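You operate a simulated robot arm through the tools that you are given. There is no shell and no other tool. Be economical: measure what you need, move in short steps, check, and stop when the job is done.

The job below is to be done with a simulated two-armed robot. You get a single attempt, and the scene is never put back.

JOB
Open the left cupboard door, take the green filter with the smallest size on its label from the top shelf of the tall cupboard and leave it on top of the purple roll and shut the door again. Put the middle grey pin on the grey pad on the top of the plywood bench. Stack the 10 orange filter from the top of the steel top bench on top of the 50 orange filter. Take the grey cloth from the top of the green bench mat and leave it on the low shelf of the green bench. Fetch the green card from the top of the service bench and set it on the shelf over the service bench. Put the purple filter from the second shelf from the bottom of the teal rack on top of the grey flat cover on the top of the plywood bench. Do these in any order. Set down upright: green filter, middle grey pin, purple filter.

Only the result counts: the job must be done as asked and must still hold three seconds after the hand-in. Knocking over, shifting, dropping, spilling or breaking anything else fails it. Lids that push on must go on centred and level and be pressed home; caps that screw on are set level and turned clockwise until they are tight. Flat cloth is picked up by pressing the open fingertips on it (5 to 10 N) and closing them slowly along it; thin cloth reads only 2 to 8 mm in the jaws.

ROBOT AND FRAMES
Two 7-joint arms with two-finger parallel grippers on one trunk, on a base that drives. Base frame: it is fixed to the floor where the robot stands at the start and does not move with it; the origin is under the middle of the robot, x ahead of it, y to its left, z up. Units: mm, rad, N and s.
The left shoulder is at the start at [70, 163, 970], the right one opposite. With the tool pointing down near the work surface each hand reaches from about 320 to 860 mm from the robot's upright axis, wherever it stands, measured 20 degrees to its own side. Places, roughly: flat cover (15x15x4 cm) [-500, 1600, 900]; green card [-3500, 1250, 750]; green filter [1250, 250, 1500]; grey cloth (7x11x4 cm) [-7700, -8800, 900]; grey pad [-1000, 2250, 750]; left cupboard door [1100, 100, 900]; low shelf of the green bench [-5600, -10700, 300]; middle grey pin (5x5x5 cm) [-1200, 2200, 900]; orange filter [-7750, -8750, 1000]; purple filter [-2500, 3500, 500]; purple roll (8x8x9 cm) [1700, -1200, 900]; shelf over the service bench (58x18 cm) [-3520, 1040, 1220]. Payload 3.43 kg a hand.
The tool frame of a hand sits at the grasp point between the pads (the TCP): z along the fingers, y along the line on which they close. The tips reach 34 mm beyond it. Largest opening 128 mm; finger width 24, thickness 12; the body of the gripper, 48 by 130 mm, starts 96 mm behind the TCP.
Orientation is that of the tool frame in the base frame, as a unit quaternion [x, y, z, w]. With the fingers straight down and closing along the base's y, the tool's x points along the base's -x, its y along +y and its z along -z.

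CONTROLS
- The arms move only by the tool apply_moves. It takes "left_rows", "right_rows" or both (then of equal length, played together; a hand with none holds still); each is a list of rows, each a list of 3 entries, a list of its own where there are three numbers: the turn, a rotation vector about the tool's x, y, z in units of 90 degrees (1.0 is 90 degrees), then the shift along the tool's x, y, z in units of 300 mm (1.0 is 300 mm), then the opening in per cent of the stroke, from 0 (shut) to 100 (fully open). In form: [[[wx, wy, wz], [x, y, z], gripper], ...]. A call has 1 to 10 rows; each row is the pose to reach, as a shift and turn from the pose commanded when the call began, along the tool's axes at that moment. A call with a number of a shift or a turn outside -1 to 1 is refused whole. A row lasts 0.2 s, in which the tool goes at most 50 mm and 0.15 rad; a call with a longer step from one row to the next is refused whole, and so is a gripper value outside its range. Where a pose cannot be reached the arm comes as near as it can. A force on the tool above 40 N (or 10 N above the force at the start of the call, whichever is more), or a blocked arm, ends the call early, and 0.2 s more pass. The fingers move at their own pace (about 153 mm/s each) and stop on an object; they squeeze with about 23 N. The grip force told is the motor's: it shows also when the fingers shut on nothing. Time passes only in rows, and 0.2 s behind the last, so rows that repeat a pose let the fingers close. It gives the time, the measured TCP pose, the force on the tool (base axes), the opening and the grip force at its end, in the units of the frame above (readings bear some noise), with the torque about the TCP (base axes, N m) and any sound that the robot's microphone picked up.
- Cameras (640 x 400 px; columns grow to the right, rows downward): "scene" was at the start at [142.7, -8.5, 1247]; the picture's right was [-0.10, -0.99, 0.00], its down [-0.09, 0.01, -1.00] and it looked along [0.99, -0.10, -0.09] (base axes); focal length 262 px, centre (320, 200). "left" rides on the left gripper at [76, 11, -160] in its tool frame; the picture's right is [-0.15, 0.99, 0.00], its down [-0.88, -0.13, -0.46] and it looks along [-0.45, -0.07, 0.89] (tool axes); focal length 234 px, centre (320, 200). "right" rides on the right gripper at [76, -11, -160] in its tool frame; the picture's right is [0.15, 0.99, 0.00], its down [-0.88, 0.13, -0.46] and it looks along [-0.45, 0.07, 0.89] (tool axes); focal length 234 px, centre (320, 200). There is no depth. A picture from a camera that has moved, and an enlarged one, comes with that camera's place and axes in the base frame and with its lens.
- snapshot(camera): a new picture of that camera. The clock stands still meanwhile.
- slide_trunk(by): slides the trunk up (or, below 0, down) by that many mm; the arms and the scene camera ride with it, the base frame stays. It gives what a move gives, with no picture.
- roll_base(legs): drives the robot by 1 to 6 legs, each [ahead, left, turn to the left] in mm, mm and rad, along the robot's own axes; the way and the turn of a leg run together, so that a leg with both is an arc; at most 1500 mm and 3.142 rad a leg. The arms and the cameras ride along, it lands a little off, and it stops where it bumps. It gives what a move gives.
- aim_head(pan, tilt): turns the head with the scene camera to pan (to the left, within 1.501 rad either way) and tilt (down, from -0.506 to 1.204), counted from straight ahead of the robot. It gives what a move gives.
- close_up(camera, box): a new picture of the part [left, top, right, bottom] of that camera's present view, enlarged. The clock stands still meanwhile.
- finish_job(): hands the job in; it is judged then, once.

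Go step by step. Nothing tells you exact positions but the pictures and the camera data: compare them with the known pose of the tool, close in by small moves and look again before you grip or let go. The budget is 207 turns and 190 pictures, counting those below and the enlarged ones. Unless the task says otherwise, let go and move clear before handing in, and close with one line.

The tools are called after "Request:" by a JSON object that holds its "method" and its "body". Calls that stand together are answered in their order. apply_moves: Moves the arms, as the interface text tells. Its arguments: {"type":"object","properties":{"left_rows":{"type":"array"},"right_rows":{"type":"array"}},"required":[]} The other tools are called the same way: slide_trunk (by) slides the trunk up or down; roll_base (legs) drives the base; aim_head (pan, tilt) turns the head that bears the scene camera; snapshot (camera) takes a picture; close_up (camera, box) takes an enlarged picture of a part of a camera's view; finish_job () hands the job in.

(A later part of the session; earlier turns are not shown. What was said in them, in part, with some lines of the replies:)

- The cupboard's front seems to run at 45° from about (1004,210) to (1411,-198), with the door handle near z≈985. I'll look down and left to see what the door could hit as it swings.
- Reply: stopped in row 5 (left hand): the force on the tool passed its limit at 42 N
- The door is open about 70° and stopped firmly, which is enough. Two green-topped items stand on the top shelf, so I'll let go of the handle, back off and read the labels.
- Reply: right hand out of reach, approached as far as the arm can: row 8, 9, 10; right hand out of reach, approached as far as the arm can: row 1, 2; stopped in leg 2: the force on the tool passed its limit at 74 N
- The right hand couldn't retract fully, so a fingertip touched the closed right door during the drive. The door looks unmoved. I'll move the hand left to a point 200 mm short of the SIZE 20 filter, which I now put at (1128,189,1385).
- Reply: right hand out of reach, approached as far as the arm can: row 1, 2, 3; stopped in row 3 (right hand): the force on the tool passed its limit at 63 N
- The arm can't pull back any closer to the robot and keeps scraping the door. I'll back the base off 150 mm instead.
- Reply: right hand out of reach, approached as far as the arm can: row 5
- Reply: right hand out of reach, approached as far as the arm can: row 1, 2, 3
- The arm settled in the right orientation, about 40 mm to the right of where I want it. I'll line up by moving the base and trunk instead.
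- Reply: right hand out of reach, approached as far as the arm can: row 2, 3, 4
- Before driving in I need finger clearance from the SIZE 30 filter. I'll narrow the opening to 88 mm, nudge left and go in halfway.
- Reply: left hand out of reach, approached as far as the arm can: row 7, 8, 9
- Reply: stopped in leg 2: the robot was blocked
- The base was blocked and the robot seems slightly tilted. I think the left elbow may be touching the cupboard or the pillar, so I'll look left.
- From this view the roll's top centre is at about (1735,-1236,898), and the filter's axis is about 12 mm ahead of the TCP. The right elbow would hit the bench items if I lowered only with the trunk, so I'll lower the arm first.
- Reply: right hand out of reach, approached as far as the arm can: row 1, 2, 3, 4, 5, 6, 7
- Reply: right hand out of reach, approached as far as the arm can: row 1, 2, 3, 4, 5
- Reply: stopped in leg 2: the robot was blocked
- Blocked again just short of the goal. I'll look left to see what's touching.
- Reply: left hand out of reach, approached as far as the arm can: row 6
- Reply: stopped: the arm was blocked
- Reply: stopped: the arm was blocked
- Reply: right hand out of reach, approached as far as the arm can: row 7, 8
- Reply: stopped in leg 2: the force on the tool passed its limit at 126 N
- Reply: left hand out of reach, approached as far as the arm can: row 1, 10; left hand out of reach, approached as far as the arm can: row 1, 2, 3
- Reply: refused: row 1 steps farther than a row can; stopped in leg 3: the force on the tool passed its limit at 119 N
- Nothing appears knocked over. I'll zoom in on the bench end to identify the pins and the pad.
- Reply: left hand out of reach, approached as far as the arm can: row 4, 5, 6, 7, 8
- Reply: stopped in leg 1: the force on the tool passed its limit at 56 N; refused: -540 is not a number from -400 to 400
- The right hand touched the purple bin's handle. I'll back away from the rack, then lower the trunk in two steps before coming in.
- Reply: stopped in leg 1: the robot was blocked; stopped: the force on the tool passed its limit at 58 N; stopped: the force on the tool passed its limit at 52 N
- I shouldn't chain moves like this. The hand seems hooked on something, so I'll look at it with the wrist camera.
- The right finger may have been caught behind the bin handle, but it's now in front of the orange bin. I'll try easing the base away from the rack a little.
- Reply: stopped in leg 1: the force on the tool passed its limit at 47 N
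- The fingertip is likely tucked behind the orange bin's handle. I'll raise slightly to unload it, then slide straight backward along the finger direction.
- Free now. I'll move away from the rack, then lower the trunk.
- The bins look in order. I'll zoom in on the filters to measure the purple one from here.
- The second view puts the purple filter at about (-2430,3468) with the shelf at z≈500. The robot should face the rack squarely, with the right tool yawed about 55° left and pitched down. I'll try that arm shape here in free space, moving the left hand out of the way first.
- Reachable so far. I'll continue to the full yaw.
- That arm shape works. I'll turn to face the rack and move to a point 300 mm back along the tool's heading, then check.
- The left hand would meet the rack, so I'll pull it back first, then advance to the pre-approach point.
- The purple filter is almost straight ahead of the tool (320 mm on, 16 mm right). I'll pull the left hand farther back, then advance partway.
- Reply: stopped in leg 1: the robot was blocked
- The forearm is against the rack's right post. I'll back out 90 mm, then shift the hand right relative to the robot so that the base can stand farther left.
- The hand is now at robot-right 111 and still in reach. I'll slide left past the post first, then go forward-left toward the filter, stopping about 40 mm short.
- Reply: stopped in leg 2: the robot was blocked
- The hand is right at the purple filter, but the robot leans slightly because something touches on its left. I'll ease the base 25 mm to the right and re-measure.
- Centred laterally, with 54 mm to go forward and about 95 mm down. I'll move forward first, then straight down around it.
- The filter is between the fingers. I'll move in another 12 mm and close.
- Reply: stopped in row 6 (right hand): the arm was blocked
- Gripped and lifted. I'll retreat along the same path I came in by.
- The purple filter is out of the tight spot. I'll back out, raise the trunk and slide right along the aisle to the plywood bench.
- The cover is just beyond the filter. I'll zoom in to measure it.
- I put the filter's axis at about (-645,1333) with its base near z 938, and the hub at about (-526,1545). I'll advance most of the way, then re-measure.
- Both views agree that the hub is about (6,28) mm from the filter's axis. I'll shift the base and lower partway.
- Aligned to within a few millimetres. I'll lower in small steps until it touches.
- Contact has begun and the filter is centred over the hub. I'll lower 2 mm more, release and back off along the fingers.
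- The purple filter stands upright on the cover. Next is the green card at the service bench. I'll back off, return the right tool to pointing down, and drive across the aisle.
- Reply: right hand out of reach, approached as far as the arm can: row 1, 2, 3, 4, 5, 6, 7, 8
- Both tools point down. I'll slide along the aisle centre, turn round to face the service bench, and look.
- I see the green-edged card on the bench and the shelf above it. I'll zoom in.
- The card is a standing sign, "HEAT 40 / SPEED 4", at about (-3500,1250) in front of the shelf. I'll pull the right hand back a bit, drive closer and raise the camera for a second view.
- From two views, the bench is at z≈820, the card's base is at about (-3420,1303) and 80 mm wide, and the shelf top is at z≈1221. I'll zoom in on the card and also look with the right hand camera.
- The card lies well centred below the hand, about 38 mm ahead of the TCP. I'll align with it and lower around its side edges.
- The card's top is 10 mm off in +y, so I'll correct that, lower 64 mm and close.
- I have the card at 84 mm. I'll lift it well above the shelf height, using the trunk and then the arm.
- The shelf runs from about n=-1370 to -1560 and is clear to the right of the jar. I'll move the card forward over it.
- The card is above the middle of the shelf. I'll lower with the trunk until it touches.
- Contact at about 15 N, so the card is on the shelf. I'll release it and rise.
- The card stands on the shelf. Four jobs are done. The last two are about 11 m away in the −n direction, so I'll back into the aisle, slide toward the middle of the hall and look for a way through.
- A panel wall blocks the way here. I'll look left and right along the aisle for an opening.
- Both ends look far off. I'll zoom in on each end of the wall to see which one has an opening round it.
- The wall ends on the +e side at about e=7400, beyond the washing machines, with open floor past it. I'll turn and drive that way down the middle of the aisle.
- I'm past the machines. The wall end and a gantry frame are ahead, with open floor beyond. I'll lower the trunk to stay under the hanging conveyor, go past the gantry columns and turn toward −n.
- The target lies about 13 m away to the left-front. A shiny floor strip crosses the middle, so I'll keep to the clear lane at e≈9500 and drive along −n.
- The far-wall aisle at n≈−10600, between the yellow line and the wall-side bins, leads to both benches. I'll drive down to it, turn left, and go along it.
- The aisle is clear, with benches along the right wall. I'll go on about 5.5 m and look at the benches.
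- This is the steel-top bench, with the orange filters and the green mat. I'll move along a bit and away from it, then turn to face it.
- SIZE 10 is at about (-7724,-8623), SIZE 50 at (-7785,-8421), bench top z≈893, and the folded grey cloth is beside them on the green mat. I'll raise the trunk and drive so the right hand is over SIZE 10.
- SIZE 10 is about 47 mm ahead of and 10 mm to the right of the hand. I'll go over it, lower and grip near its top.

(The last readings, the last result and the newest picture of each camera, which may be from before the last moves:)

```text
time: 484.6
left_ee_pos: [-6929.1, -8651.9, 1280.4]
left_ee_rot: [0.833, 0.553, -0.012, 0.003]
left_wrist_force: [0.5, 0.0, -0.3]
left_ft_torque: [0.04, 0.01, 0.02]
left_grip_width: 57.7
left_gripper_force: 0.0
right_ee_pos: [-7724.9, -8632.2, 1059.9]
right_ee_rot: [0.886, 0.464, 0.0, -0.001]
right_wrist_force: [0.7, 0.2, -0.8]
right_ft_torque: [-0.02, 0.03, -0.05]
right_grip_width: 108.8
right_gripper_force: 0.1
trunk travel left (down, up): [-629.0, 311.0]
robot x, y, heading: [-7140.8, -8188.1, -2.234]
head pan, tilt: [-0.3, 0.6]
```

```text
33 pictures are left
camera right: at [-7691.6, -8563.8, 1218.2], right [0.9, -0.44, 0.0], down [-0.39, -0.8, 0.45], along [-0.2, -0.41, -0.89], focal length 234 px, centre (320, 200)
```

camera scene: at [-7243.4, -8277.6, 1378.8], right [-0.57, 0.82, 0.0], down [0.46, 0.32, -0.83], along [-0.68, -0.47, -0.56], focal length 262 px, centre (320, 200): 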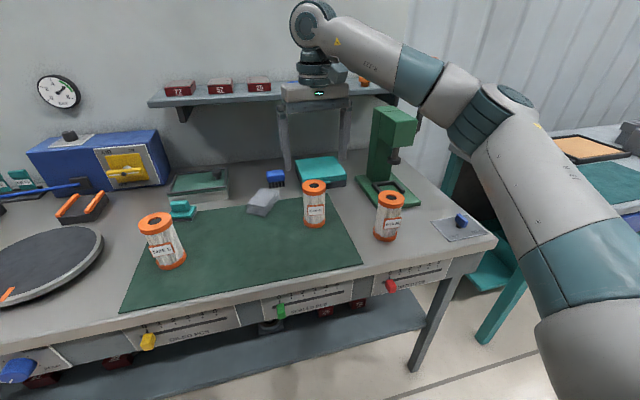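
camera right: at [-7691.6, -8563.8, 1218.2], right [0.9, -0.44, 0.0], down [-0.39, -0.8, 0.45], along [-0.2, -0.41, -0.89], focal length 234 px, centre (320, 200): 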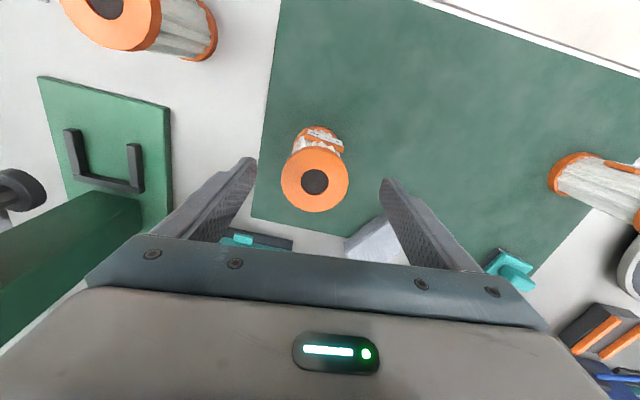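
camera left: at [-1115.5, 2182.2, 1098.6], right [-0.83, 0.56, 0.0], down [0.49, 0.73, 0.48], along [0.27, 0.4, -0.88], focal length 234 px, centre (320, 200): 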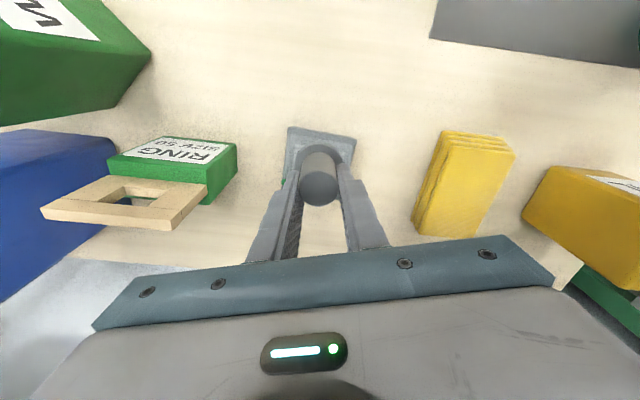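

Small correction (12 mm ahead, 4 mm right). Then I'll lower 76 mm and grip.

Request:
{"method": "apply_moves", "body": {"right_rows": [[[0, 0, 0], [-0.04, -0.014, 0], 85], [[0, 0, 0], [-0.04, -0.014, 0.13], 85], [[0, 0, 0], [-0.04, -0.014, 0.25], 85], [[0, 0, 0], [-0.04, -0.014, 0.25], 70], [[0, 0, 0], [-0.04, -0.014, 0.25], 58], [[0, 0, 0], [-0.04, -0.014, 0.25], 48], [[0, 0, 0], [-0.04, -0.014, 0.25], 35], [[0, 0, 0], [-0.04, -0.014, 0.25], 35]]}}

Request:
{"method": "close_up", "body": {"camera": "scene", "box": [260, 130, 420, 250]}}

```text
time: 486.4
left_ee_pos: [-6930.7, -8652.4, 1280.8]
left_ee_rot: [0.834, 0.552, -0.012, 0.003]
left_wrist_force: [-0.1, -0.6, 0.0]
left_ft_torque: [-0.01, 0.02, 0.0]
left_grip_width: 57.2
left_gripper_force: 0.1
right_ee_pos: [-7735.9, -8641.6, 984.1]
right_ee_rot: [0.886, 0.463, 0.0, -0.002]
right_wrist_force: [0.8, 1.5, 1.1]
right_ft_torque: [-0.01, -0.09, 0.07]
right_grip_width: 64.4
right_gripper_force: 23.5
trunk travel left (down, up): [-629.0, 311.0]
robot x, y, heading: [-7137.3, -8187.5, -2.24]
head pan, tilt: [-0.3, 0.6]
```

```text
3.33 times, centred on (340, 190) of scene
camera zoom: at [-7243.4, -8277.5, 1378.8], right [-0.57, 0.82, 0.0], down [0.46, 0.32, -0.83], along [-0.68, -0.47, -0.56], focal length 873 px, centre (253, 233)
```

zoom: 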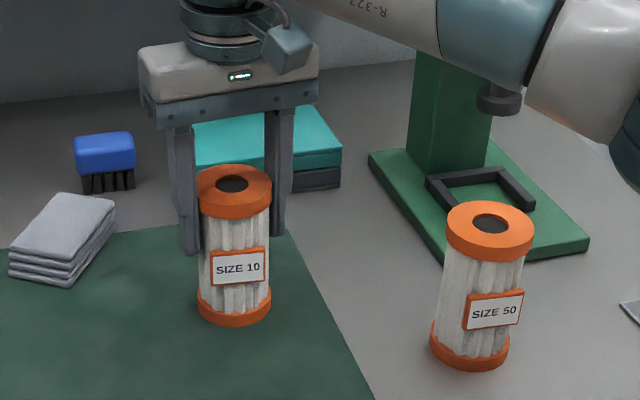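

SIZE 10 is gripped, and SIZE 50 is at about (-7801,-8445). I'll lift 170 mm and move over SIZE 50.

Request:
{"method": "apply_moves", "body": {"right_rows": [[[0, 0, 0], [0, 0, -0.14], 35], [[0, 0, 0], [0, 0, -0.28], 35], [[0, 0, 0], [0, 0, -0.42], 35], [[0, 0, 0], [0, 0, -0.55], 35], [[0, 0, 0], [0.083, -0.11, -0.55], 35], [[0, 0, 0], [0.166, -0.22, -0.55], 35], [[0, 0, 0], [0.249, -0.332, -0.55], 35], [[0, 0, 0], [0.332, -0.443, -0.55], 35], [[0, 0, 0], [0.415, -0.553, -0.55], 35], [[0, 0, 0], [0.415, -0.553, -0.55], 35]]}}

Request:
{"method": "close_up", "body": {"camera": "scene", "box": [310, 110, 470, 250]}}

Request:
{"method": "snapshot", "body": {"camera": "right"}}

```text
time: 488.6
left_ee_pos: [-6930.3, -8653.4, 1281.3]
left_ee_rot: [0.834, 0.552, -0.012, 0.002]
left_wrist_force: [0.1, -0.2, 0.1]
left_ft_torque: [0.01, 0.03, 0.02]
left_grip_width: 57.4
left_gripper_force: 0.0
right_ee_pos: [-7801.3, -8446.7, 1149.3]
right_ee_rot: [0.886, 0.465, 0.001, -0.002]
right_wrist_force: [0.1, -0.5, -1.4]
right_ft_torque: [0.0, -0.01, 0.01]
right_grip_width: 64.3
right_gripper_force: 23.1
trunk travel left (down, up): [-629.0, 311.0]
robot x, y, heading: [-7140.0, -8188.6, -2.234]
head pan, tilt: [-0.3, 0.6]
```

```text
2.86 times, centred on (390, 180) of scene
camera zoom: at [-7243.4, -8279.1, 1378.6], right [-0.57, 0.82, 0.0], down [0.46, 0.32, -0.82], along [-0.68, -0.47, -0.57], focal length 748 px, centre (120, 257)
```

zoom: 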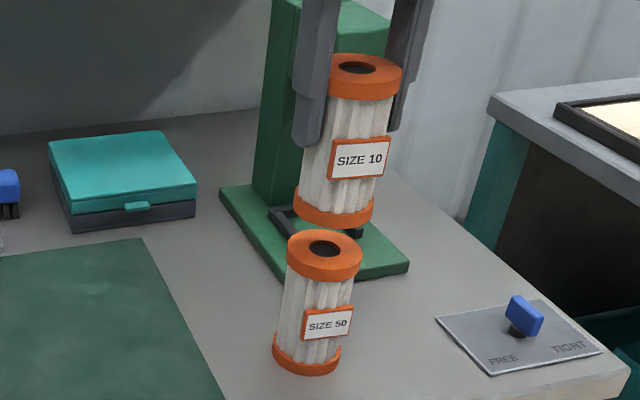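

```text
30 pictures are left
camera right: at [-7768.0, -8378.5, 1309.1], right [0.9, -0.44, 0.0], down [-0.39, -0.8, 0.45], along [-0.2, -0.4, -0.89], focal length 234 px, centre (320, 200)
```

right: 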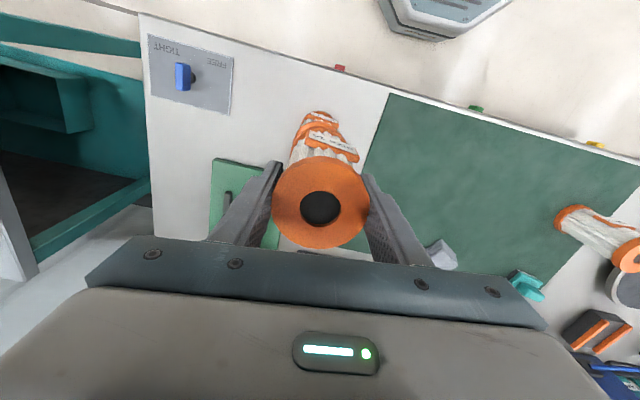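

The alignment looks good, within about 4 mm. I'll lower 36 mm, then creep down.

Request:
{"method": "apply_moves", "body": {"right_rows": [[[0, 0, 0], [0, -0.005, 0.07], 35], [[0, 0, 0], [0, 0.005, 0.12], 35], [[0, 0, 0], [0, 0.005, 0.12], 35]]}}

Request:
{"method": "close_up", "body": {"camera": "scene", "box": [350, 130, 430, 200]}}

```text
time: 489.4
left_ee_pos: [-6931.1, -8651.7, 1280.2]
left_ee_rot: [0.834, 0.552, -0.012, 0.002]
left_wrist_force: [0.2, 0.7, -0.7]
left_ft_torque: [0.02, -0.03, -0.04]
left_grip_width: 57.5
left_gripper_force: 0.0
right_ee_pos: [-7801.2, -8445.5, 1114.7]
right_ee_rot: [0.885, 0.465, -0.001, -0.002]
right_wrist_force: [0.4, 0.2, -2.7]
right_ft_torque: [-0.02, -0.02, 0.0]
right_grip_width: 64.4
right_gripper_force: 22.7
trunk travel left (down, up): [-629.0, 311.0]
robot x, y, heading: [-7143.5, -8186.6, -2.232]
head pan, tilt: [-0.3, 0.6]
```

```text
5.71 times, centred on (390, 165) of scene
camera zoom: at [-7243.5, -8277.2, 1378.8], right [-0.57, 0.82, 0.0], down [0.46, 0.32, -0.83], along [-0.68, -0.47, -0.56], focal length 1497 px, centre (-80, 400)
```

zoom: 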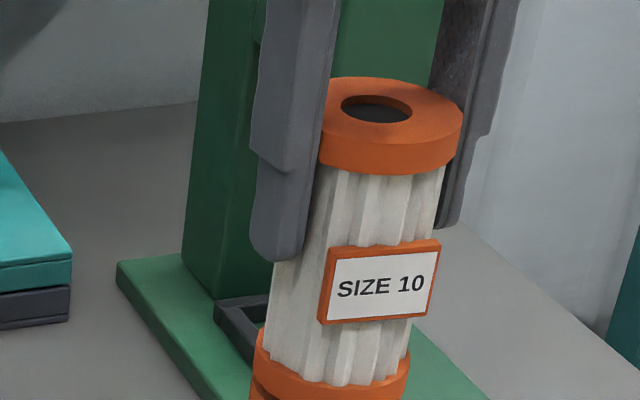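

Almost touching. I'll creep down about 9 mm.

Request:
{"method": "apply_moves", "body": {"right_rows": [[[0, 0, 0], [0, 0, 0.01], 35], [[0, 0, 0], [0, 0, 0.02], 35], [[0, 0, 0], [0, 0, 0.03], 35], [[0, 0, 0], [0, 0, 0.03], 35]]}}

Request:
{"method": "close_up", "body": {"camera": "scene", "box": [340, 140, 440, 250]}}

```text
time: 490.4
left_ee_pos: [-6930.2, -8651.7, 1281.7]
left_ee_rot: [0.834, 0.552, -0.012, 0.003]
left_wrist_force: [0.3, 0.1, -0.2]
left_ft_torque: [-0.02, 0.0, 0.01]
left_grip_width: 57.6
left_gripper_force: 0.0
right_ee_pos: [-7800.1, -8444.6, 1105.6]
right_ee_rot: [0.886, 0.464, -0.001, -0.001]
right_wrist_force: [-1.2, -0.3, 5.7]
right_ft_torque: [-0.2, 0.05, 0.0]
right_grip_width: 64.0
right_gripper_force: 23.4
trunk travel left (down, up): [-629.0, 311.0]
robot x, y, heading: [-7135.2, -8189.4, -2.237]
head pan, tilt: [-0.3, 0.6]
```

```text
3.64 times, centred on (390, 195) of scene
camera zoom: at [-7243.2, -8277.5, 1378.9], right [-0.57, 0.82, 0.0], down [0.46, 0.32, -0.83], along [-0.68, -0.47, -0.56], focal length 953 px, centre (66, 218)
```

zoom: 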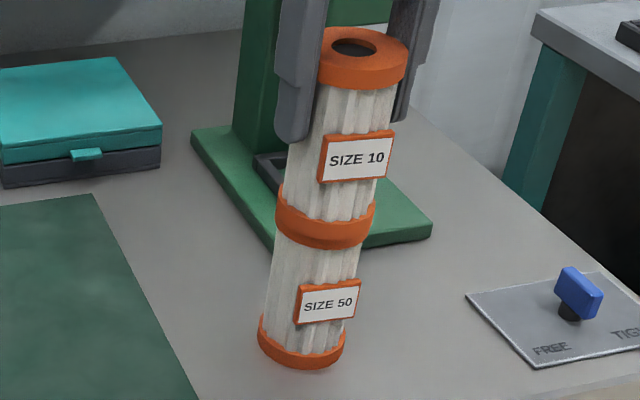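

Stacked and well aligned. I'll open and rise straight up.

Request:
{"method": "apply_moves", "body": {"right_rows": [[[0, 0, 0], [0, 0, 0], 55], [[0, 0, 0], [0, 0, 0], 75], [[0, 0, 0], [0, 0, 0], 80], [[0, 0, 0], [0, 0, 0], 80], [[0, 0, 0], [0, 0, -0.1], 80], [[0, 0, 0], [0, 0, -0.25], 80], [[0, 0, 0], [0, 0, -0.4], 80], [[0, 0, 0], [0, 0, -0.5], 80]]}}

Request:
{"method": "snapshot", "body": {"camera": "scene"}}

```text
time: 492.2
left_ee_pos: [-6928.9, -8650.8, 1281.4]
left_ee_rot: [0.834, 0.552, -0.012, 0.002]
left_wrist_force: [0.5, -0.3, 0.8]
left_ft_torque: [0.0, 0.04, -0.04]
left_grip_width: 58.1
left_gripper_force: 0.1
right_ee_pos: [-7799.6, -8444.4, 1254.9]
right_ee_rot: [0.886, 0.463, 0.0, -0.002]
right_wrist_force: [-0.1, 0.3, 0.5]
right_ft_torque: [-0.02, 0.01, 0.0]
right_grip_width: 102.3
right_gripper_force: 0.0
trunk travel left (down, up): [-629.0, 311.0]
robot x, y, heading: [-7141.4, -8184.6, -2.234]
head pan, tilt: [-0.3, 0.6]
```

```text
27 pictures are left
camera scene: at [-7242.3, -8277.6, 1378.8], right [-0.57, 0.82, 0.0], down [0.46, 0.32, -0.83], along [-0.68, -0.47, -0.56], focal length 262 px, centre (320, 200)
```

scene: 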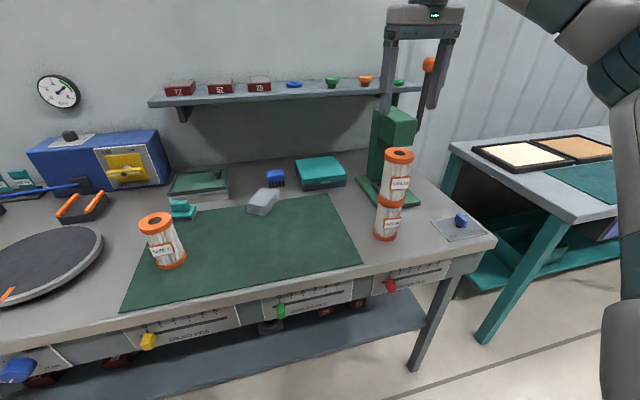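

The filter stack stands by itself. Next is the cloth, at about (-7712,-8817). I'll grip it with the tool pitched 45° so it can later go in flat on the low shelf. First I'll reposition the base, then pitch and lower the right hand to hover.

Request:
{"method": "roll_base", "body": {"legs": [[60, 150, 0]]}}

Request:
{"method": "apply_moves", "body": {"right_rows": [[[0, -0.05, 0], [-0.05, 0.05, 0.02], 85], [[0, -0.1, 0], [-0.1, 0.1, 0.06], 85], [[0, -0.15, 0], [-0.15, 0.15, 0.14], 85], [[0, -0.2, 0], [-0.2, 0.2, 0.22], 85], [[0, -0.25, 0], [-0.25, 0.25, 0.3], 85], [[0, -0.3, 0], [-0.3, 0.3, 0.38], 85], [[0, -0.35, 0], [-0.35, 0.35, 0.46], 85], [[0, -0.4, 0], [-0.38, 0.4, 0.54], 85], [[0, -0.45, 0], [-0.38, 0.45, 0.6], 85], [[0, -0.5, 0], [-0.38, 0.48, 0.66], 85]]}}

Request:
{"method": "snapshot", "body": {"camera": "right"}}

Request:
{"method": "close_up", "body": {"camera": "scene", "box": [240, 100, 480, 250]}}

```text
time: 493.6
left_ee_pos: [-6849.9, -8791.0, 1282.0]
left_ee_rot: [0.834, 0.551, -0.011, 0.003]
left_wrist_force: [1.1, -0.1, 0.0]
left_ft_torque: [0.02, -0.04, 0.0]
left_grip_width: 57.7
left_gripper_force: 0.0
right_ee_pos: [-7721.6, -8582.6, 1254.7]
right_ee_rot: [0.886, 0.463, 0.0, 0.0]
right_wrist_force: [-0.2, 0.4, 0.6]
right_ft_torque: [-0.01, -0.01, 0.0]
right_grip_width: 102.1
right_gripper_force: 0.1
trunk travel left (down, up): [-629.0, 311.0]
robot x, y, heading: [-7059.5, -8329.8, -2.239]
head pan, tilt: [-0.3, 0.6]
```

```text
time: 495.8
left_ee_pos: [-6849.9, -8791.1, 1281.6]
left_ee_rot: [0.835, 0.551, -0.011, 0.004]
left_wrist_force: [-0.1, -0.1, -0.3]
left_ft_torque: [0.01, -0.02, -0.02]
left_grip_width: 57.2
left_gripper_force: 0.1
right_ee_pos: [-7667.1, -8758.6, 1058.1]
right_ee_rot: [0.819, 0.428, -0.34, 0.176]
right_wrist_force: [0.2, -1.1, 0.2]
right_ft_torque: [0.02, -0.03, 0.0]
right_grip_width: 108.7
right_gripper_force: 0.0
trunk travel left (down, up): [-629.0, 311.0]
robot x, y, heading: [-7061.5, -8332.4, -2.234]
head pan, tilt: [-0.3, 0.6]
```

```text
26 pictures are left
camera right: at [-7580.7, -8614.7, 1117.0], right [0.87, -0.48, -0.11], down [-0.06, -0.32, 0.94], along [-0.49, -0.82, -0.31], focal length 234 px, centre (320, 200)
```

right: 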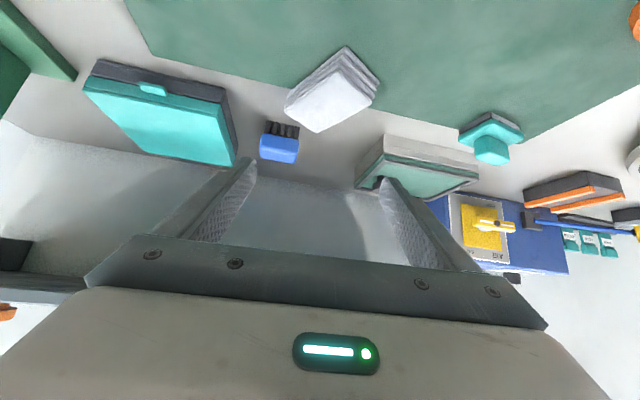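

```text
2.67 times, centred on (360, 175) of scene
camera zoom: at [-7163.0, -8417.9, 1378.8], right [-0.57, 0.82, 0.0], down [0.46, 0.32, -0.82], along [-0.68, -0.47, -0.57], focal length 699 px, centre (213, 267)
```

zoom: 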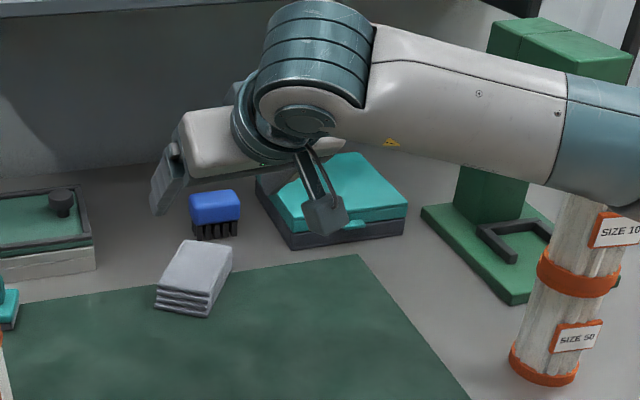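

The cloth is centred near (-7700,-8808), about 7 cm wide, with its long axis at ≈17°. I'll yaw the tool 37° clockwise to close across the short side, and hover behind it.

Request:
{"method": "apply_moves", "body": {"right_rows": [[[0.049, 0, 0.049], [0.03, 0.025, 0.03], 85], [[0.098, 0, 0.098], [0.06, 0.05, 0.06], 85], [[0.147, 0, 0.147], [0.09, 0.075, 0.095], 85], [[0.195, 0, 0.195], [0.12, 0.1, 0.125], 85], [[0.244, 0, 0.244], [0.15, 0.125, 0.157], 85], [[0.293, 0, 0.293], [0.179, 0.148, 0.189], 85], [[0.293, 0, 0.293], [0.179, 0.148, 0.189], 85]]}}

Request:
{"method": "snapshot", "body": {"camera": "right"}}

```text
time: 497.4
left_ee_pos: [-6850.0, -8791.1, 1280.4]
left_ee_rot: [0.834, 0.551, -0.011, 0.004]
left_wrist_force: [0.8, 0.2, -0.8]
left_ft_torque: [0.03, 0.01, 0.0]
left_grip_width: 57.6
left_gripper_force: 0.1
right_ee_pos: [-7632.1, -8786.0, 977.7]
right_ee_rot: [0.913, 0.144, -0.378, 0.058]
right_wrist_force: [0.2, 0.2, 0.1]
right_ft_torque: [0.01, -0.03, 0.02]
right_grip_width: 108.7
right_gripper_force: 0.0
trunk travel left (down, up): [-629.0, 311.0]
robot x, y, heading: [-7060.5, -8324.9, -2.235]
head pan, tilt: [-0.3, 0.6]
```

```text
24 pictures are left
camera right: at [-7476.0, -8724.1, 1037.1], right [0.4, -0.91, -0.11], down [-0.24, -0.22, 0.94], along [-0.88, -0.35, -0.31], focal length 234 px, centre (320, 200)
```

right: 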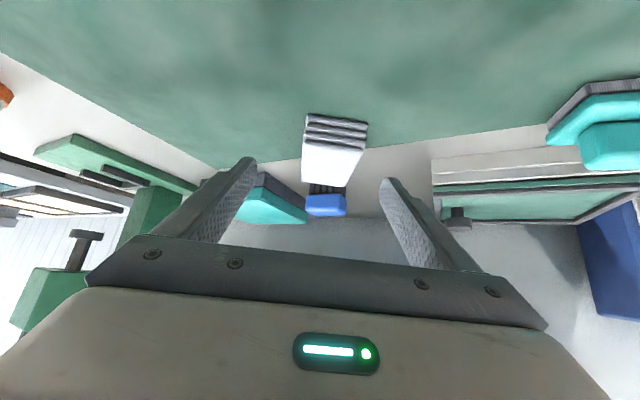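

The cloth is well aligned, 11 mm to the left of centre. I'll slide in along the tool axis and close gently.

Request:
{"method": "apply_moves", "body": {"right_rows": [[[0, 0, 0], [0.026, 0.037, 0.08], 85], [[0, 0, 0], [0.026, 0.037, 0.17], 85], [[0, 0, 0], [0.026, 0.037, 0.24], 85], [[0, 0, 0], [0.026, 0.037, 0.24], 85]]}}

Request:
{"method": "snapshot", "body": {"camera": "right"}}

```text
time: 498.4
left_ee_pos: [-6848.6, -8792.0, 1279.9]
left_ee_rot: [0.834, 0.551, -0.011, 0.002]
left_wrist_force: [-0.4, 0.1, -0.7]
left_ft_torque: [0.02, 0.01, -0.04]
left_grip_width: 57.4
left_gripper_force: 0.1
right_ee_pos: [-7672.5, -8809.2, 922.5]
right_ee_rot: [0.912, 0.144, -0.379, 0.058]
right_wrist_force: [1.0, 0.5, -0.1]
right_ft_torque: [0.02, 0.02, 0.02]
right_grip_width: 108.9
right_gripper_force: 0.1
trunk travel left (down, up): [-629.0, 311.0]
robot x, y, heading: [-7060.9, -8328.3, -2.234]
head pan, tilt: [-0.3, 0.6]
```

```text
23 pictures are left
camera right: at [-7517.7, -8747.5, 981.1], right [0.4, -0.91, -0.11], down [-0.24, -0.22, 0.94], along [-0.88, -0.36, -0.31], focal length 234 px, centre (320, 200)
```

right: 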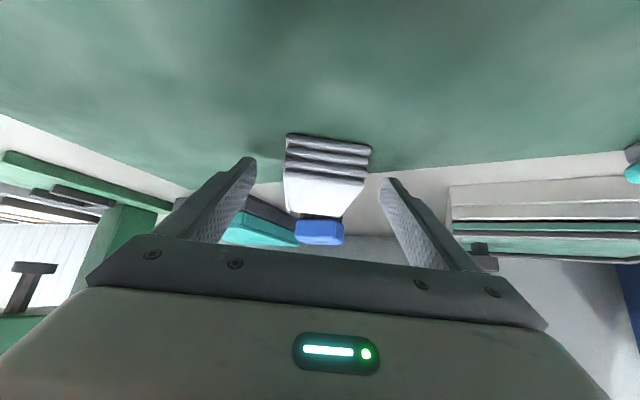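

The front edge is at the pads now. I'll move 30 mm farther in and 10 mm lower, then close.

Request:
{"method": "apply_moves", "body": {"right_rows": [[[0, 0, 0], [-0.035, 0.019, 0.035], 85], [[0, 0, 0], [-0.047, 0.019, 0.093], 85], [[0, 0, 0], [-0.047, 0.019, 0.093], 70], [[0, 0, 0], [-0.047, 0.019, 0.093], 58], [[0, 0, 0], [-0.047, 0.019, 0.093], 48], [[0, 0, 0], [-0.047, 0.019, 0.093], 38], [[0, 0, 0], [-0.047, 0.019, 0.093], 30], [[0, 0, 0], [-0.047, 0.019, 0.093], 30]]}}

Request:
{"method": "snapshot", "body": {"camera": "right"}}

```text
time: 500.2
left_ee_pos: [-6847.2, -8788.6, 1281.6]
left_ee_rot: [0.834, 0.551, -0.014, 0.005]
left_wrist_force: [-0.2, 0.2, 1.0]
left_ft_torque: [-0.01, 0.02, 0.04]
left_grip_width: 57.5
left_gripper_force: 0.1
right_ee_pos: [-7698.2, -8820.3, 915.1]
right_ee_rot: [0.911, 0.144, -0.381, 0.06]
right_wrist_force: [-8.3, 12.1, 27.6]
right_ft_torque: [1.2, 0.99, -0.13]
right_grip_width: 64.3
right_gripper_force: 23.1
trunk travel left (down, up): [-629.0, 311.0]
robot x, y, heading: [-7057.8, -8328.5, -2.235]
head pan, tilt: [-0.3, 0.6]
```

```text
22 pictures are left
camera right: at [-7542.6, -8759.4, 974.0], right [0.4, -0.91, -0.1], down [-0.24, -0.21, 0.95], along [-0.88, -0.35, -0.3], focal length 234 px, centre (320, 200)
```

right: 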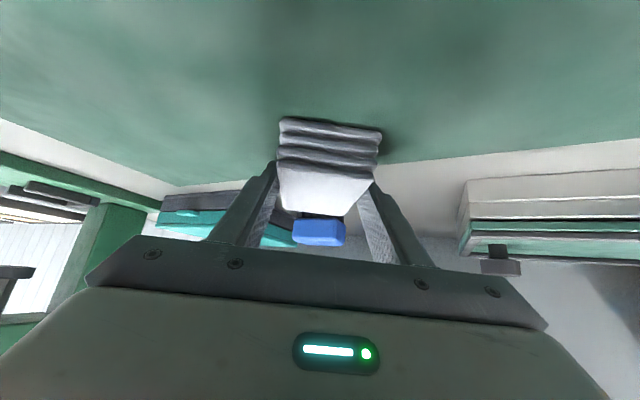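

Gripped at 64 mm with the tips just pressing on the mat. I'll lift and check that the cloth comes up whole.

Request:
{"method": "slide_trunk", "body": {"by": 120}}

Request:
{"method": "snapshot", "body": {"camera": "scene"}}

```text
time: 501.7
left_ee_pos: [-6848.8, -8793.0, 1400.0]
left_ee_rot: [0.835, 0.55, -0.01, 0.002]
left_wrist_force: [0.1, -0.5, 0.6]
left_ft_torque: [0.05, 0.01, 0.0]
left_grip_width: 57.7
left_gripper_force: 0.0
right_ee_pos: [-7699.1, -8823.7, 1030.4]
right_ee_rot: [0.912, 0.145, -0.378, 0.058]
right_wrist_force: [0.1, 0.0, -0.5]
right_ft_torque: [-0.01, -0.02, 0.04]
right_grip_width: 64.4
right_gripper_force: 22.6
trunk travel left (down, up): [-749.0, 191.0]
robot x, y, heading: [-7062.4, -8325.8, -2.237]
head pan, tilt: [-0.3, 0.6]
```

```text
21 pictures are left
camera scene: at [-7162.8, -8418.5, 1498.6], right [-0.57, 0.82, 0.0], down [0.46, 0.32, -0.82], along [-0.68, -0.47, -0.57], focal length 262 px, centre (320, 200)
```

scene: 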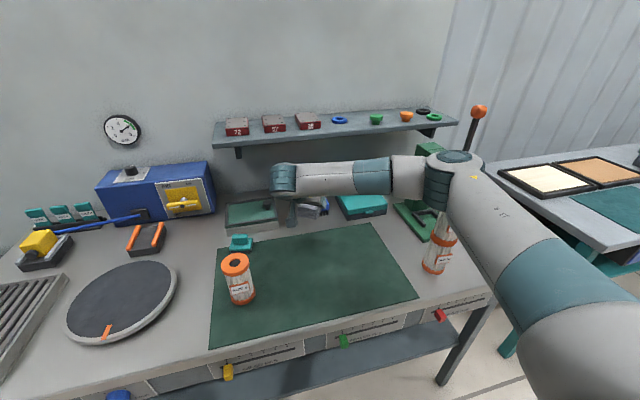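

The cloth came up whole. I'll raise it further, back off, and slide left along the aisle to the green bench.

Request:
{"method": "slide_trunk", "body": {"by": 180}}

Request:
{"method": "roll_base", "body": {"legs": [[-420, 0, 0], [0, 1350, 0], [0, 1300, 0]]}}

Request:
{"method": "aim_head", "body": {"pan": 0.0, "tilt": 0.6}}

Request:
{"method": "snapshot", "body": {"camera": "scene"}}

```text
time: 503.7
left_ee_pos: [-6849.3, -8792.9, 1580.6]
left_ee_rot: [0.834, 0.551, -0.011, 0.003]
left_wrist_force: [-0.1, -0.8, 0.0]
left_ft_torque: [-0.02, -0.02, -0.03]
left_grip_width: 57.7
left_gripper_force: 0.0
right_ee_pos: [-7697.5, -8823.3, 1211.3]
right_ee_rot: [0.912, 0.145, -0.379, 0.058]
right_wrist_force: [0.1, 0.1, 0.0]
right_ft_torque: [-0.01, 0.0, 0.0]
right_grip_width: 64.4
right_gripper_force: 22.6
trunk travel left (down, up): [-929.0, 11.0]
robot x, y, heading: [-7059.0, -8328.5, -2.23]
head pan, tilt: [-0.3, 0.6]
```

```text
time: 518.8
left_ee_pos: [-4493.5, -10094.9, 1581.5]
left_ee_rot: [0.83, 0.557, -0.011, 0.004]
left_wrist_force: [-0.1, -0.6, 0.2]
left_ft_torque: [-0.01, -0.01, -0.04]
left_grip_width: 57.6
left_gripper_force: 0.0
right_ee_pos: [-5342.4, -10137.7, 1212.3]
right_ee_rot: [0.912, 0.151, -0.378, 0.061]
right_wrist_force: [0.3, -0.2, -0.3]
right_ft_torque: [0.0, -0.02, 0.03]
right_grip_width: 64.5
right_gripper_force: 23.1
trunk travel left (down, up): [-929.0, 11.0]
robot x, y, heading: [-4708.4, -9635.4, -2.224]
head pan, tilt: [-0.3, 0.6]
```

```text
time: 519.6
left_ee_pos: [-4492.4, -10096.0, 1581.1]
left_ee_rot: [0.83, 0.558, -0.011, 0.002]
left_wrist_force: [-0.9, -0.5, -1.3]
left_ft_torque: [0.02, -0.02, -0.02]
left_grip_width: 57.7
left_gripper_force: 0.1
right_ee_pos: [-5340.3, -10139.7, 1212.4]
right_ee_rot: [0.912, 0.15, -0.378, 0.06]
right_wrist_force: [-0.2, 0.9, -1.3]
right_ft_torque: [0.02, 0.02, 0.01]
right_grip_width: 64.4
right_gripper_force: 22.9
trunk travel left (down, up): [-929.0, 11.0]
robot x, y, heading: [-4707.8, -9634.4, -2.223]
head pan, tilt: [0.0, 0.6]
```

```text
20 pictures are left
camera scene: at [-4792.3, -9744.8, 1678.7], right [-0.79, 0.61, 0.0], down [0.34, 0.45, -0.82], along [-0.5, -0.66, -0.57], focal length 262 px, centre (320, 200)
```

scene: 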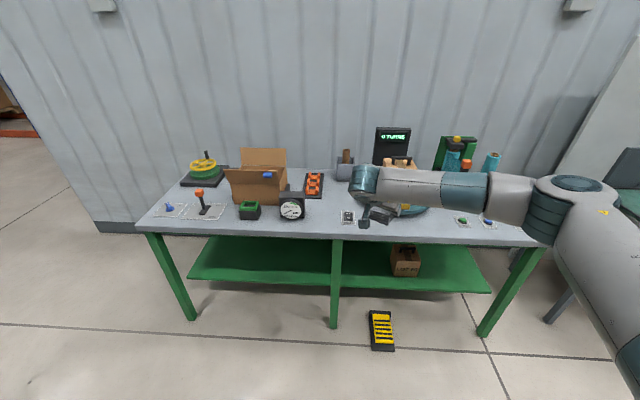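

The green bench's low shelf is ahead, with a box on its right part and a foot pedal on the floor. I'll aim for the free spot right of the middle leg, at about (-5752,-10500). First I'll turn so the tool points straight in, move to a pre-position, and lower.

Request:
{"method": "roll_base", "body": {"legs": [[0, 0, 0.553], [-108, -546, 0]]}}

Request:
{"method": "slide_trunk", "body": {"by": -400}}

Request:
{"method": "slide_trunk", "body": {"by": -380}}

Request:
{"method": "aim_head", "body": {"pan": -0.5, "tilt": 0.5}}

Request:
{"method": "snapshot", "body": {"camera": "scene"}}

```text
time: 524.4
left_ee_pos: [-4801.3, -9748.9, 1579.8]
left_ee_rot: [0.637, 0.771, -0.01, 0.005]
left_wrist_force: [0.1, -0.7, 0.3]
left_ft_torque: [-0.01, 0.03, -0.03]
left_grip_width: 57.7
left_gripper_force: 0.1
right_ee_pos: [-5488.8, -10247.2, 1212.5]
right_ee_rot: [0.83, 0.404, -0.346, 0.166]
right_wrist_force: [0.5, 1.0, -0.5]
right_ft_torque: [0.01, 0.02, 0.01]
right_grip_width: 64.3
right_gripper_force: 22.9
trunk travel left (down, up): [-929.0, 11.0]
robot x, y, heading: [-5238.8, -9482.1, -1.644]
head pan, tilt: [0.0, 0.6]
```

```text
time: 528.2
left_ee_pos: [-4803.6, -9747.3, 1180.3]
left_ee_rot: [0.637, 0.771, -0.01, 0.007]
left_wrist_force: [-0.1, -0.2, 0.6]
left_ft_torque: [0.02, 0.02, 0.02]
left_grip_width: 57.6
left_gripper_force: 0.0
right_ee_pos: [-5491.5, -10246.5, 811.2]
right_ee_rot: [0.831, 0.403, -0.346, 0.165]
right_wrist_force: [-1.2, 0.5, -0.4]
right_ft_torque: [0.03, 0.0, 0.0]
right_grip_width: 64.6
right_gripper_force: 23.1
trunk travel left (down, up): [-529.0, 411.0]
robot x, y, heading: [-5239.0, -9482.7, -1.642]
head pan, tilt: [0.0, 0.6]
```

```text
time: 531.9
left_ee_pos: [-4805.7, -9748.4, 801.6]
left_ee_rot: [0.637, 0.771, -0.009, 0.006]
left_wrist_force: [0.4, 0.3, 0.1]
left_ft_torque: [0.01, -0.01, -0.01]
left_grip_width: 57.6
left_gripper_force: 0.1
right_ee_pos: [-5490.5, -10248.3, 431.6]
right_ee_rot: [0.831, 0.404, -0.345, 0.165]
right_wrist_force: [0.1, 0.1, -0.8]
right_ft_torque: [0.06, 0.02, 0.0]
right_grip_width: 64.4
right_gripper_force: 22.8
trunk travel left (down, up): [-149.0, 791.0]
robot x, y, heading: [-5234.5, -9479.7, -1.643]
head pan, tilt: [0.0, 0.6]
```

```text
time: 532.8
left_ee_pos: [-4804.6, -9747.6, 800.7]
left_ee_rot: [0.637, 0.771, -0.01, 0.006]
left_wrist_force: [-0.3, -0.1, 0.0]
left_ft_torque: [0.0, 0.01, 0.01]
left_grip_width: 57.7
left_gripper_force: 0.0
right_ee_pos: [-5491.8, -10247.6, 431.4]
right_ee_rot: [0.831, 0.404, -0.345, 0.164]
right_wrist_force: [0.4, -0.1, -1.5]
right_ft_torque: [0.0, 0.02, 0.02]
right_grip_width: 64.4
right_gripper_force: 23.3
trunk travel left (down, up): [-149.0, 791.0]
robot x, y, heading: [-5234.7, -9477.8, -1.642]
head pan, tilt: [-0.499, 0.499]
```

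```text
19 pictures are left
camera scene: at [-5289.0, -9606.2, 907.8], right [-0.84, 0.54, 0.0], down [0.26, 0.4, -0.88], along [-0.48, -0.74, -0.48], focal length 262 px, centre (320, 200)
```

scene: 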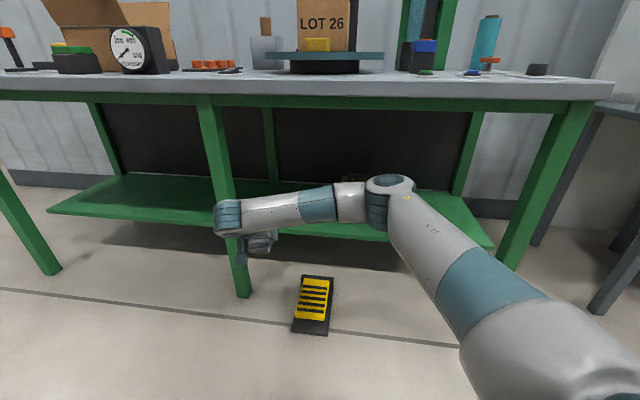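

Now level with the gap right of the middle leg. The shelf is at z≈297, so I'll drive in with the cloth above it and then check.

Request:
{"method": "roll_base", "body": {"legs": [[269, -241, 0]]}}

Request:
{"method": "snapshot", "body": {"camera": "scene"}}

Request:
{"method": "snapshot", "body": {"camera": "right"}}

```text
time: 535.1
left_ee_pos: [-5064.8, -9998.4, 801.8]
left_ee_rot: [0.639, 0.769, -0.01, 0.006]
left_wrist_force: [-0.5, -0.2, -0.1]
left_ft_torque: [0.02, -0.01, 0.01]
left_grip_width: 57.5
left_gripper_force: 0.1
right_ee_pos: [-5752.3, -10493.8, 431.5]
right_ee_rot: [0.832, 0.402, -0.346, 0.165]
right_wrist_force: [0.1, -0.6, -0.2]
right_ft_torque: [0.0, 0.01, 0.01]
right_grip_width: 64.5
right_gripper_force: 22.5
trunk travel left (down, up): [-149.0, 791.0]
robot x, y, heading: [-5495.2, -9728.6, -1.65]
head pan, tilt: [-0.499, 0.499]
```

```text
18 pictures are left
camera scene: at [-5548.5, -9854.1, 907.8], right [-0.84, 0.55, 0.0], down [0.26, 0.4, -0.88], along [-0.48, -0.74, -0.48], focal length 262 px, centre (320, 200)
```

scene: 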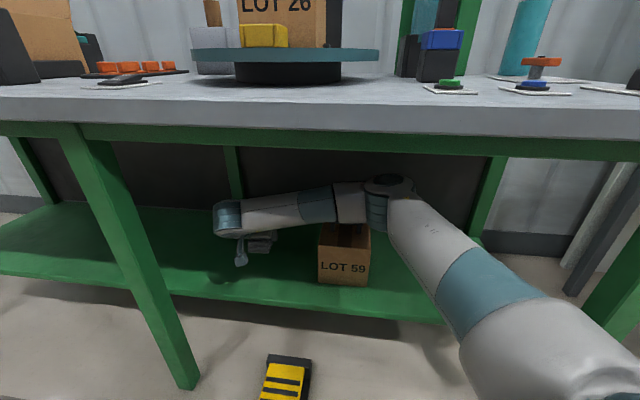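

```text
17 pictures are left
camera right: at [-5658.2, -10356.7, 490.4], right [0.84, -0.53, -0.11], down [-0.08, -0.32, 0.94], along [-0.54, -0.78, -0.31], focal length 234 px, centre (320, 200)
```

right: 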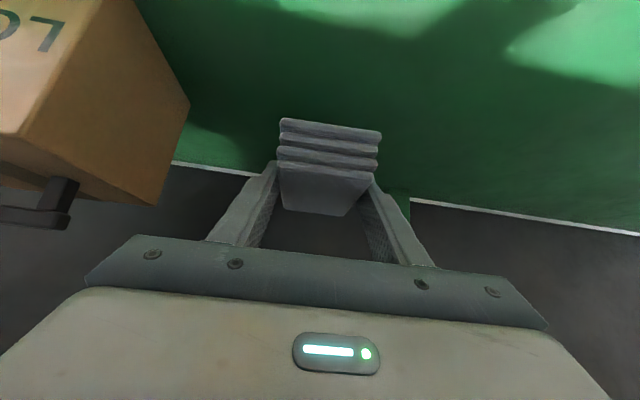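

The cloth is over the shelf, but my elbow is just above the open box. I'll shift 50 mm away from the box and lower with the arm instead of the trunk.

Request:
{"method": "roll_base", "body": {"legs": [[29, 41, 0]]}}

Request:
{"method": "apply_moves", "body": {"right_rows": [[[0, 0, 0], [0.06, 0, 0.06], 30], [[0, 0, 0], [0.12, 0, 0.12], 30], [[0, 0, 0], [0.17, 0, 0.17], 30], [[0, 0, 0], [0.17, 0, 0.17], 30]]}}

Request:
{"method": "snapshot", "body": {"camera": "scene"}}

```text
time: 536.0
left_ee_pos: [-5024.8, -10030.1, 801.0]
left_ee_rot: [0.639, 0.769, -0.01, 0.006]
left_wrist_force: [1.4, -0.1, 0.4]
left_ft_torque: [0.04, 0.05, 0.0]
left_grip_width: 57.5
left_gripper_force: 0.1
right_ee_pos: [-5713.1, -10525.9, 431.6]
right_ee_rot: [0.831, 0.402, -0.346, 0.165]
right_wrist_force: [0.3, -0.1, -0.8]
right_ft_torque: [0.04, -0.03, -0.03]
right_grip_width: 64.2
right_gripper_force: 23.1
trunk travel left (down, up): [-149.0, 791.0]
robot x, y, heading: [-5453.9, -9763.7, -1.649]
head pan, tilt: [-0.499, 0.499]
```

```text
time: 537.0
left_ee_pos: [-5024.3, -10030.2, 800.6]
left_ee_rot: [0.639, 0.769, -0.011, 0.007]
left_wrist_force: [-0.2, -0.4, -0.5]
left_ft_torque: [0.01, 0.02, -0.02]
left_grip_width: 57.5
left_gripper_force: 0.0
right_ee_pos: [-5714.1, -10527.4, 358.2]
right_ee_rot: [0.831, 0.403, -0.345, 0.165]
right_wrist_force: [-1.1, -0.7, -1.0]
right_ft_torque: [0.01, 0.03, 0.03]
right_grip_width: 64.6
right_gripper_force: 23.2
trunk travel left (down, up): [-149.0, 791.0]
robot x, y, heading: [-5454.4, -9761.8, -1.646]
head pan, tilt: [-0.499, 0.499]
```

```text
16 pictures are left
camera scene: at [-5509.1, -9886.7, 907.8], right [-0.84, 0.55, 0.0], down [0.26, 0.4, -0.88], along [-0.48, -0.74, -0.48], focal length 262 px, centre (320, 200)
```

scene: 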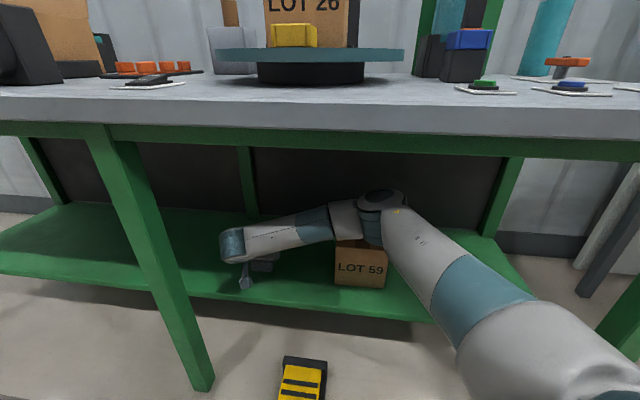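

No contact yet. I'll continue the last 30–35 mm in small steps.

Request:
{"method": "apply_moves", "body": {"right_rows": [[[0, 0, 0], [0.025, 0, 0.025], 30], [[0, 0, 0], [0.045, 0, 0.045], 30], [[0, 0, 0], [0.06, 0, 0.06], 30], [[0, 0, 0], [0.07, 0, 0.07], 30], [[0, 0, 0], [0.07, 0, 0.07], 30]]}}

Request:
{"method": "close_up", "body": {"camera": "scene", "box": [200, 170, 440, 320]}}

Request:
{"method": "snapshot", "body": {"camera": "right"}}

```text
time: 538.2
left_ee_pos: [-5024.7, -10029.6, 800.1]
left_ee_rot: [0.64, 0.769, -0.012, 0.005]
left_wrist_force: [-0.2, -1.2, 0.7]
left_ft_torque: [0.0, 0.0, 0.0]
left_grip_width: 57.7
left_gripper_force: 0.1
right_ee_pos: [-5713.2, -10526.8, 329.6]
right_ee_rot: [0.832, 0.402, -0.346, 0.164]
right_wrist_force: [-0.1, -0.8, -1.0]
right_ft_torque: [-0.03, -0.01, 0.02]
right_grip_width: 64.3
right_gripper_force: 23.5
trunk travel left (down, up): [-149.0, 791.0]
robot x, y, heading: [-5456.2, -9763.3, -1.647]
head pan, tilt: [-0.499, 0.499]
```

```text
2.67 times, centred on (320, 245) of scene
camera zoom: at [-5509.1, -9886.6, 907.8], right [-0.84, 0.55, 0.0], down [0.26, 0.4, -0.88], along [-0.48, -0.74, -0.48], focal length 699 px, centre (320, 80)
```

zoom: 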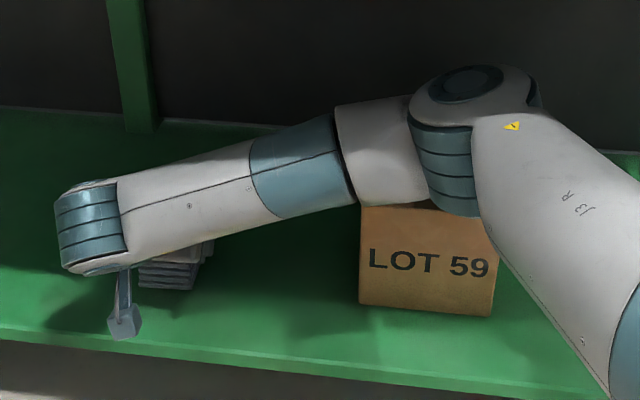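

```text
14 pictures are left
camera right: at [-5618.7, -10389.5, 388.7], right [0.84, -0.53, -0.11], down [-0.08, -0.32, 0.94], along [-0.54, -0.78, -0.31], focal length 234 px, centre (320, 200)
```

right: 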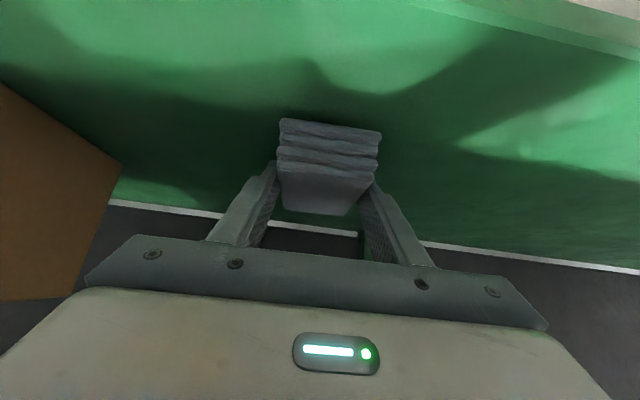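

The cloth is just above the shelf and the box is untouched. I'll creep down about 10 mm.

Request:
{"method": "apply_moves", "body": {"right_rows": [[[0, 0, 0], [0.01, 0, 0.01], 30], [[0, 0, 0], [0.018, 0, 0.018], 30], [[0, 0, 0], [0.025, 0, 0.025], 30], [[0, 0, 0], [0.025, 0, 0.025], 30]]}}

```text
time: 539.2
left_ee_pos: [-5024.7, -10030.3, 799.2]
left_ee_rot: [0.639, 0.769, -0.011, 0.006]
left_wrist_force: [-0.8, 0.6, 0.0]
left_ft_torque: [-0.02, 0.04, 0.02]
left_grip_width: 57.5
left_gripper_force: 0.0
right_ee_pos: [-5714.2, -10526.3, 319.7]
right_ee_rot: [0.832, 0.403, -0.345, 0.164]
right_wrist_force: [0.2, 0.3, -1.1]
right_ft_torque: [-0.03, -0.01, -0.04]
right_grip_width: 64.3
right_gripper_force: 22.8
trunk travel left (down, up): [-149.0, 791.0]
robot x, y, heading: [-5458.8, -9763.6, -1.65]
head pan, tilt: [-0.499, 0.499]
```

Still no contact. I'll continue in small steps.

Request:
{"method": "apply_moves", "body": {"right_rows": [[[0, 0, 0], [0.01, 0, 0.01], 30], [[0, 0, 0], [0.02, 0, 0.02], 30], [[0, 0, 0], [0.028, 0, 0.028], 30], [[0, 0, 0], [0.028, 0, 0.028], 30]]}}

Request:
{"method": "close_up", "body": {"camera": "scene", "box": [200, 200, 360, 310]}}

```text
time: 540.1
left_ee_pos: [-5024.6, -10028.0, 801.5]
left_ee_rot: [0.638, 0.77, -0.012, 0.006]
left_wrist_force: [0.8, 0.6, 0.0]
left_ft_torque: [0.0, 0.0, 0.0]
left_grip_width: 57.5
left_gripper_force: 0.0
right_ee_pos: [-5713.5, -10530.0, 317.4]
right_ee_rot: [0.829, 0.402, -0.349, 0.171]
right_wrist_force: [3.0, 4.0, 16.8]
right_ft_torque: [0.32, 0.6, -0.43]
right_grip_width: 64.3
right_gripper_force: 23.1
trunk travel left (down, up): [-149.0, 791.0]
robot x, y, heading: [-5456.9, -9763.6, -1.652]
head pan, tilt: [-0.499, 0.499]
stopped in row 4 (right hand): the force on the tool passed its limit at 42 N (the readings are from after the stop); the commanded pose is now the measured one
```

```text
3.64 times, centred on (280, 255) of scene
camera zoom: at [-5508.3, -9884.3, 908.2], right [-0.84, 0.55, 0.0], down [0.26, 0.4, -0.88], along [-0.48, -0.74, -0.48], focal length 953 px, centre (466, 0)
```

zoom: 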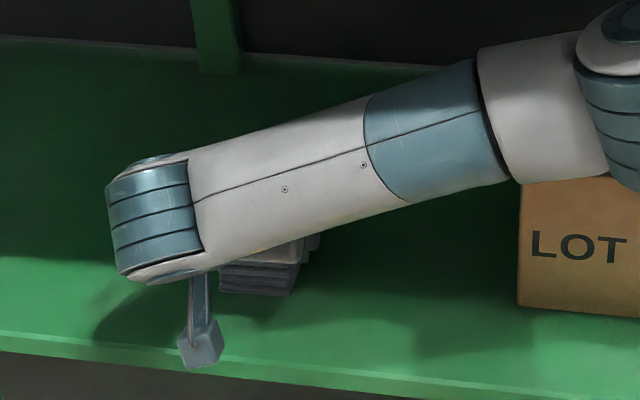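

It's touching the shelf. I'll open the fingers and draw back along the tool axis.

Request:
{"method": "apply_moves", "body": {"right_rows": [[[0, 0, 0], [-0.005, 0, -0.005], 45], [[0, 0, 0], [-0.005, 0, -0.005], 65], [[0, 0, 0], [-0.005, 0, -0.005], 85], [[0, 0, 0], [-0.005, 0, -0.005], 85], [[0, 0, 0], [-0.005, 0, -0.06], 85], [[0, 0, 0], [-0.005, 0, -0.15], 85], [[0, 0, 0], [-0.005, 0, -0.26], 85], [[0, 0, 0], [-0.005, 0, -0.36], 85]]}}

Request:
{"method": "snapshot", "body": {"camera": "right"}}

```text
time: 541.9
left_ee_pos: [-5024.6, -10029.6, 800.1]
left_ee_rot: [0.639, 0.769, -0.01, 0.005]
left_wrist_force: [-0.1, -0.5, 0.3]
left_ft_torque: [0.0, -0.01, 0.01]
left_grip_width: 57.6
left_gripper_force: 0.1
right_ee_pos: [-5667.4, -10467.1, 389.6]
right_ee_rot: [0.83, 0.402, -0.348, 0.168]
right_wrist_force: [-0.6, 0.4, 0.0]
right_ft_torque: [0.04, 0.02, -0.01]
right_grip_width: 108.8
right_gripper_force: 0.0
trunk travel left (down, up): [-149.0, 791.0]
robot x, y, heading: [-5458.9, -9762.9, -1.649]
head pan, tilt: [-0.499, 0.499]
```

```text
12 pictures are left
camera right: at [-5572.9, -10329.8, 447.6], right [0.84, -0.53, -0.11], down [-0.08, -0.31, 0.95], along [-0.54, -0.79, -0.3], focal length 234 px, centre (320, 200)
```

right: 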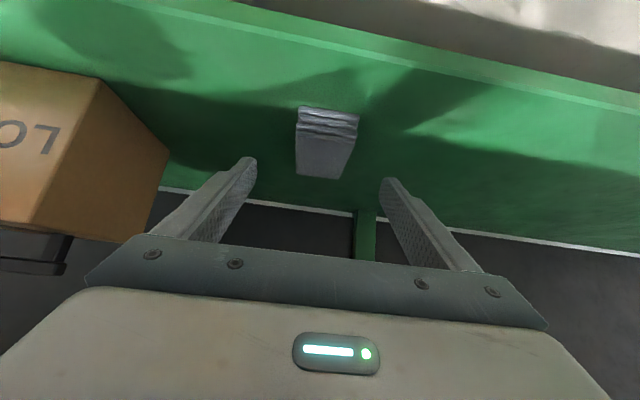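

The cloth lies on the low shelf. I'll back straight out of the bench and take a final look.

Request:
{"method": "roll_base", "body": {"legs": [[-290, 260, 0]]}}

Request:
{"method": "snapshot", "body": {"camera": "scene"}}

```text
time: 544.3
left_ee_pos: [-4744.3, -9760.8, 801.1]
left_ee_rot: [0.639, 0.769, -0.012, 0.006]
left_wrist_force: [0.2, 0.0, -0.6]
left_ft_torque: [0.0, 0.0, -0.04]
left_grip_width: 57.6
left_gripper_force: 0.2
right_ee_pos: [-5388.4, -10198.6, 389.1]
right_ee_rot: [0.83, 0.402, -0.347, 0.168]
right_wrist_force: [-0.5, -0.2, 0.2]
right_ft_torque: [-0.02, -0.02, -0.04]
right_grip_width: 108.8
right_gripper_force: 0.0
trunk travel left (down, up): [-149.0, 791.0]
robot x, y, heading: [-5173.6, -9489.4, -1.646]
head pan, tilt: [-0.499, 0.499]
```

```text
11 pictures are left
camera scene: at [-5228.8, -9617.4, 907.9], right [-0.84, 0.55, 0.0], down [0.26, 0.4, -0.88], along [-0.48, -0.74, -0.48], focal length 262 px, centre (320, 200)
```

scene: 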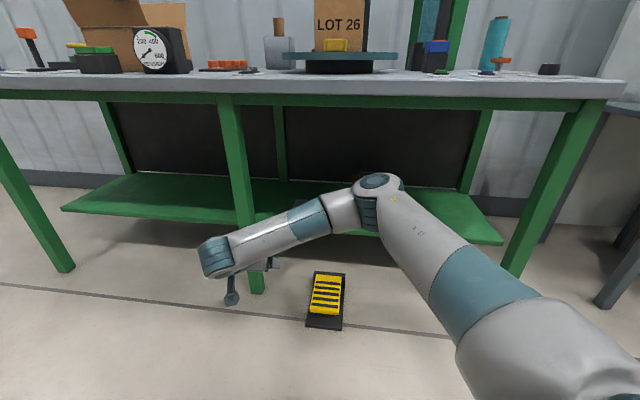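

Both hands are clear and everything here looks in order: the cloth is on the shelf and the box and pedal are undisturbed. I'm handing the job in.

Request:
{"method": "finish_job", "body": {}}

```text
The job is handed in.
```

I've done all six tasks and handed the job in; on the way my arms bumped the cupboard's right door, both racks and the white bench, with no visible shift or damage.
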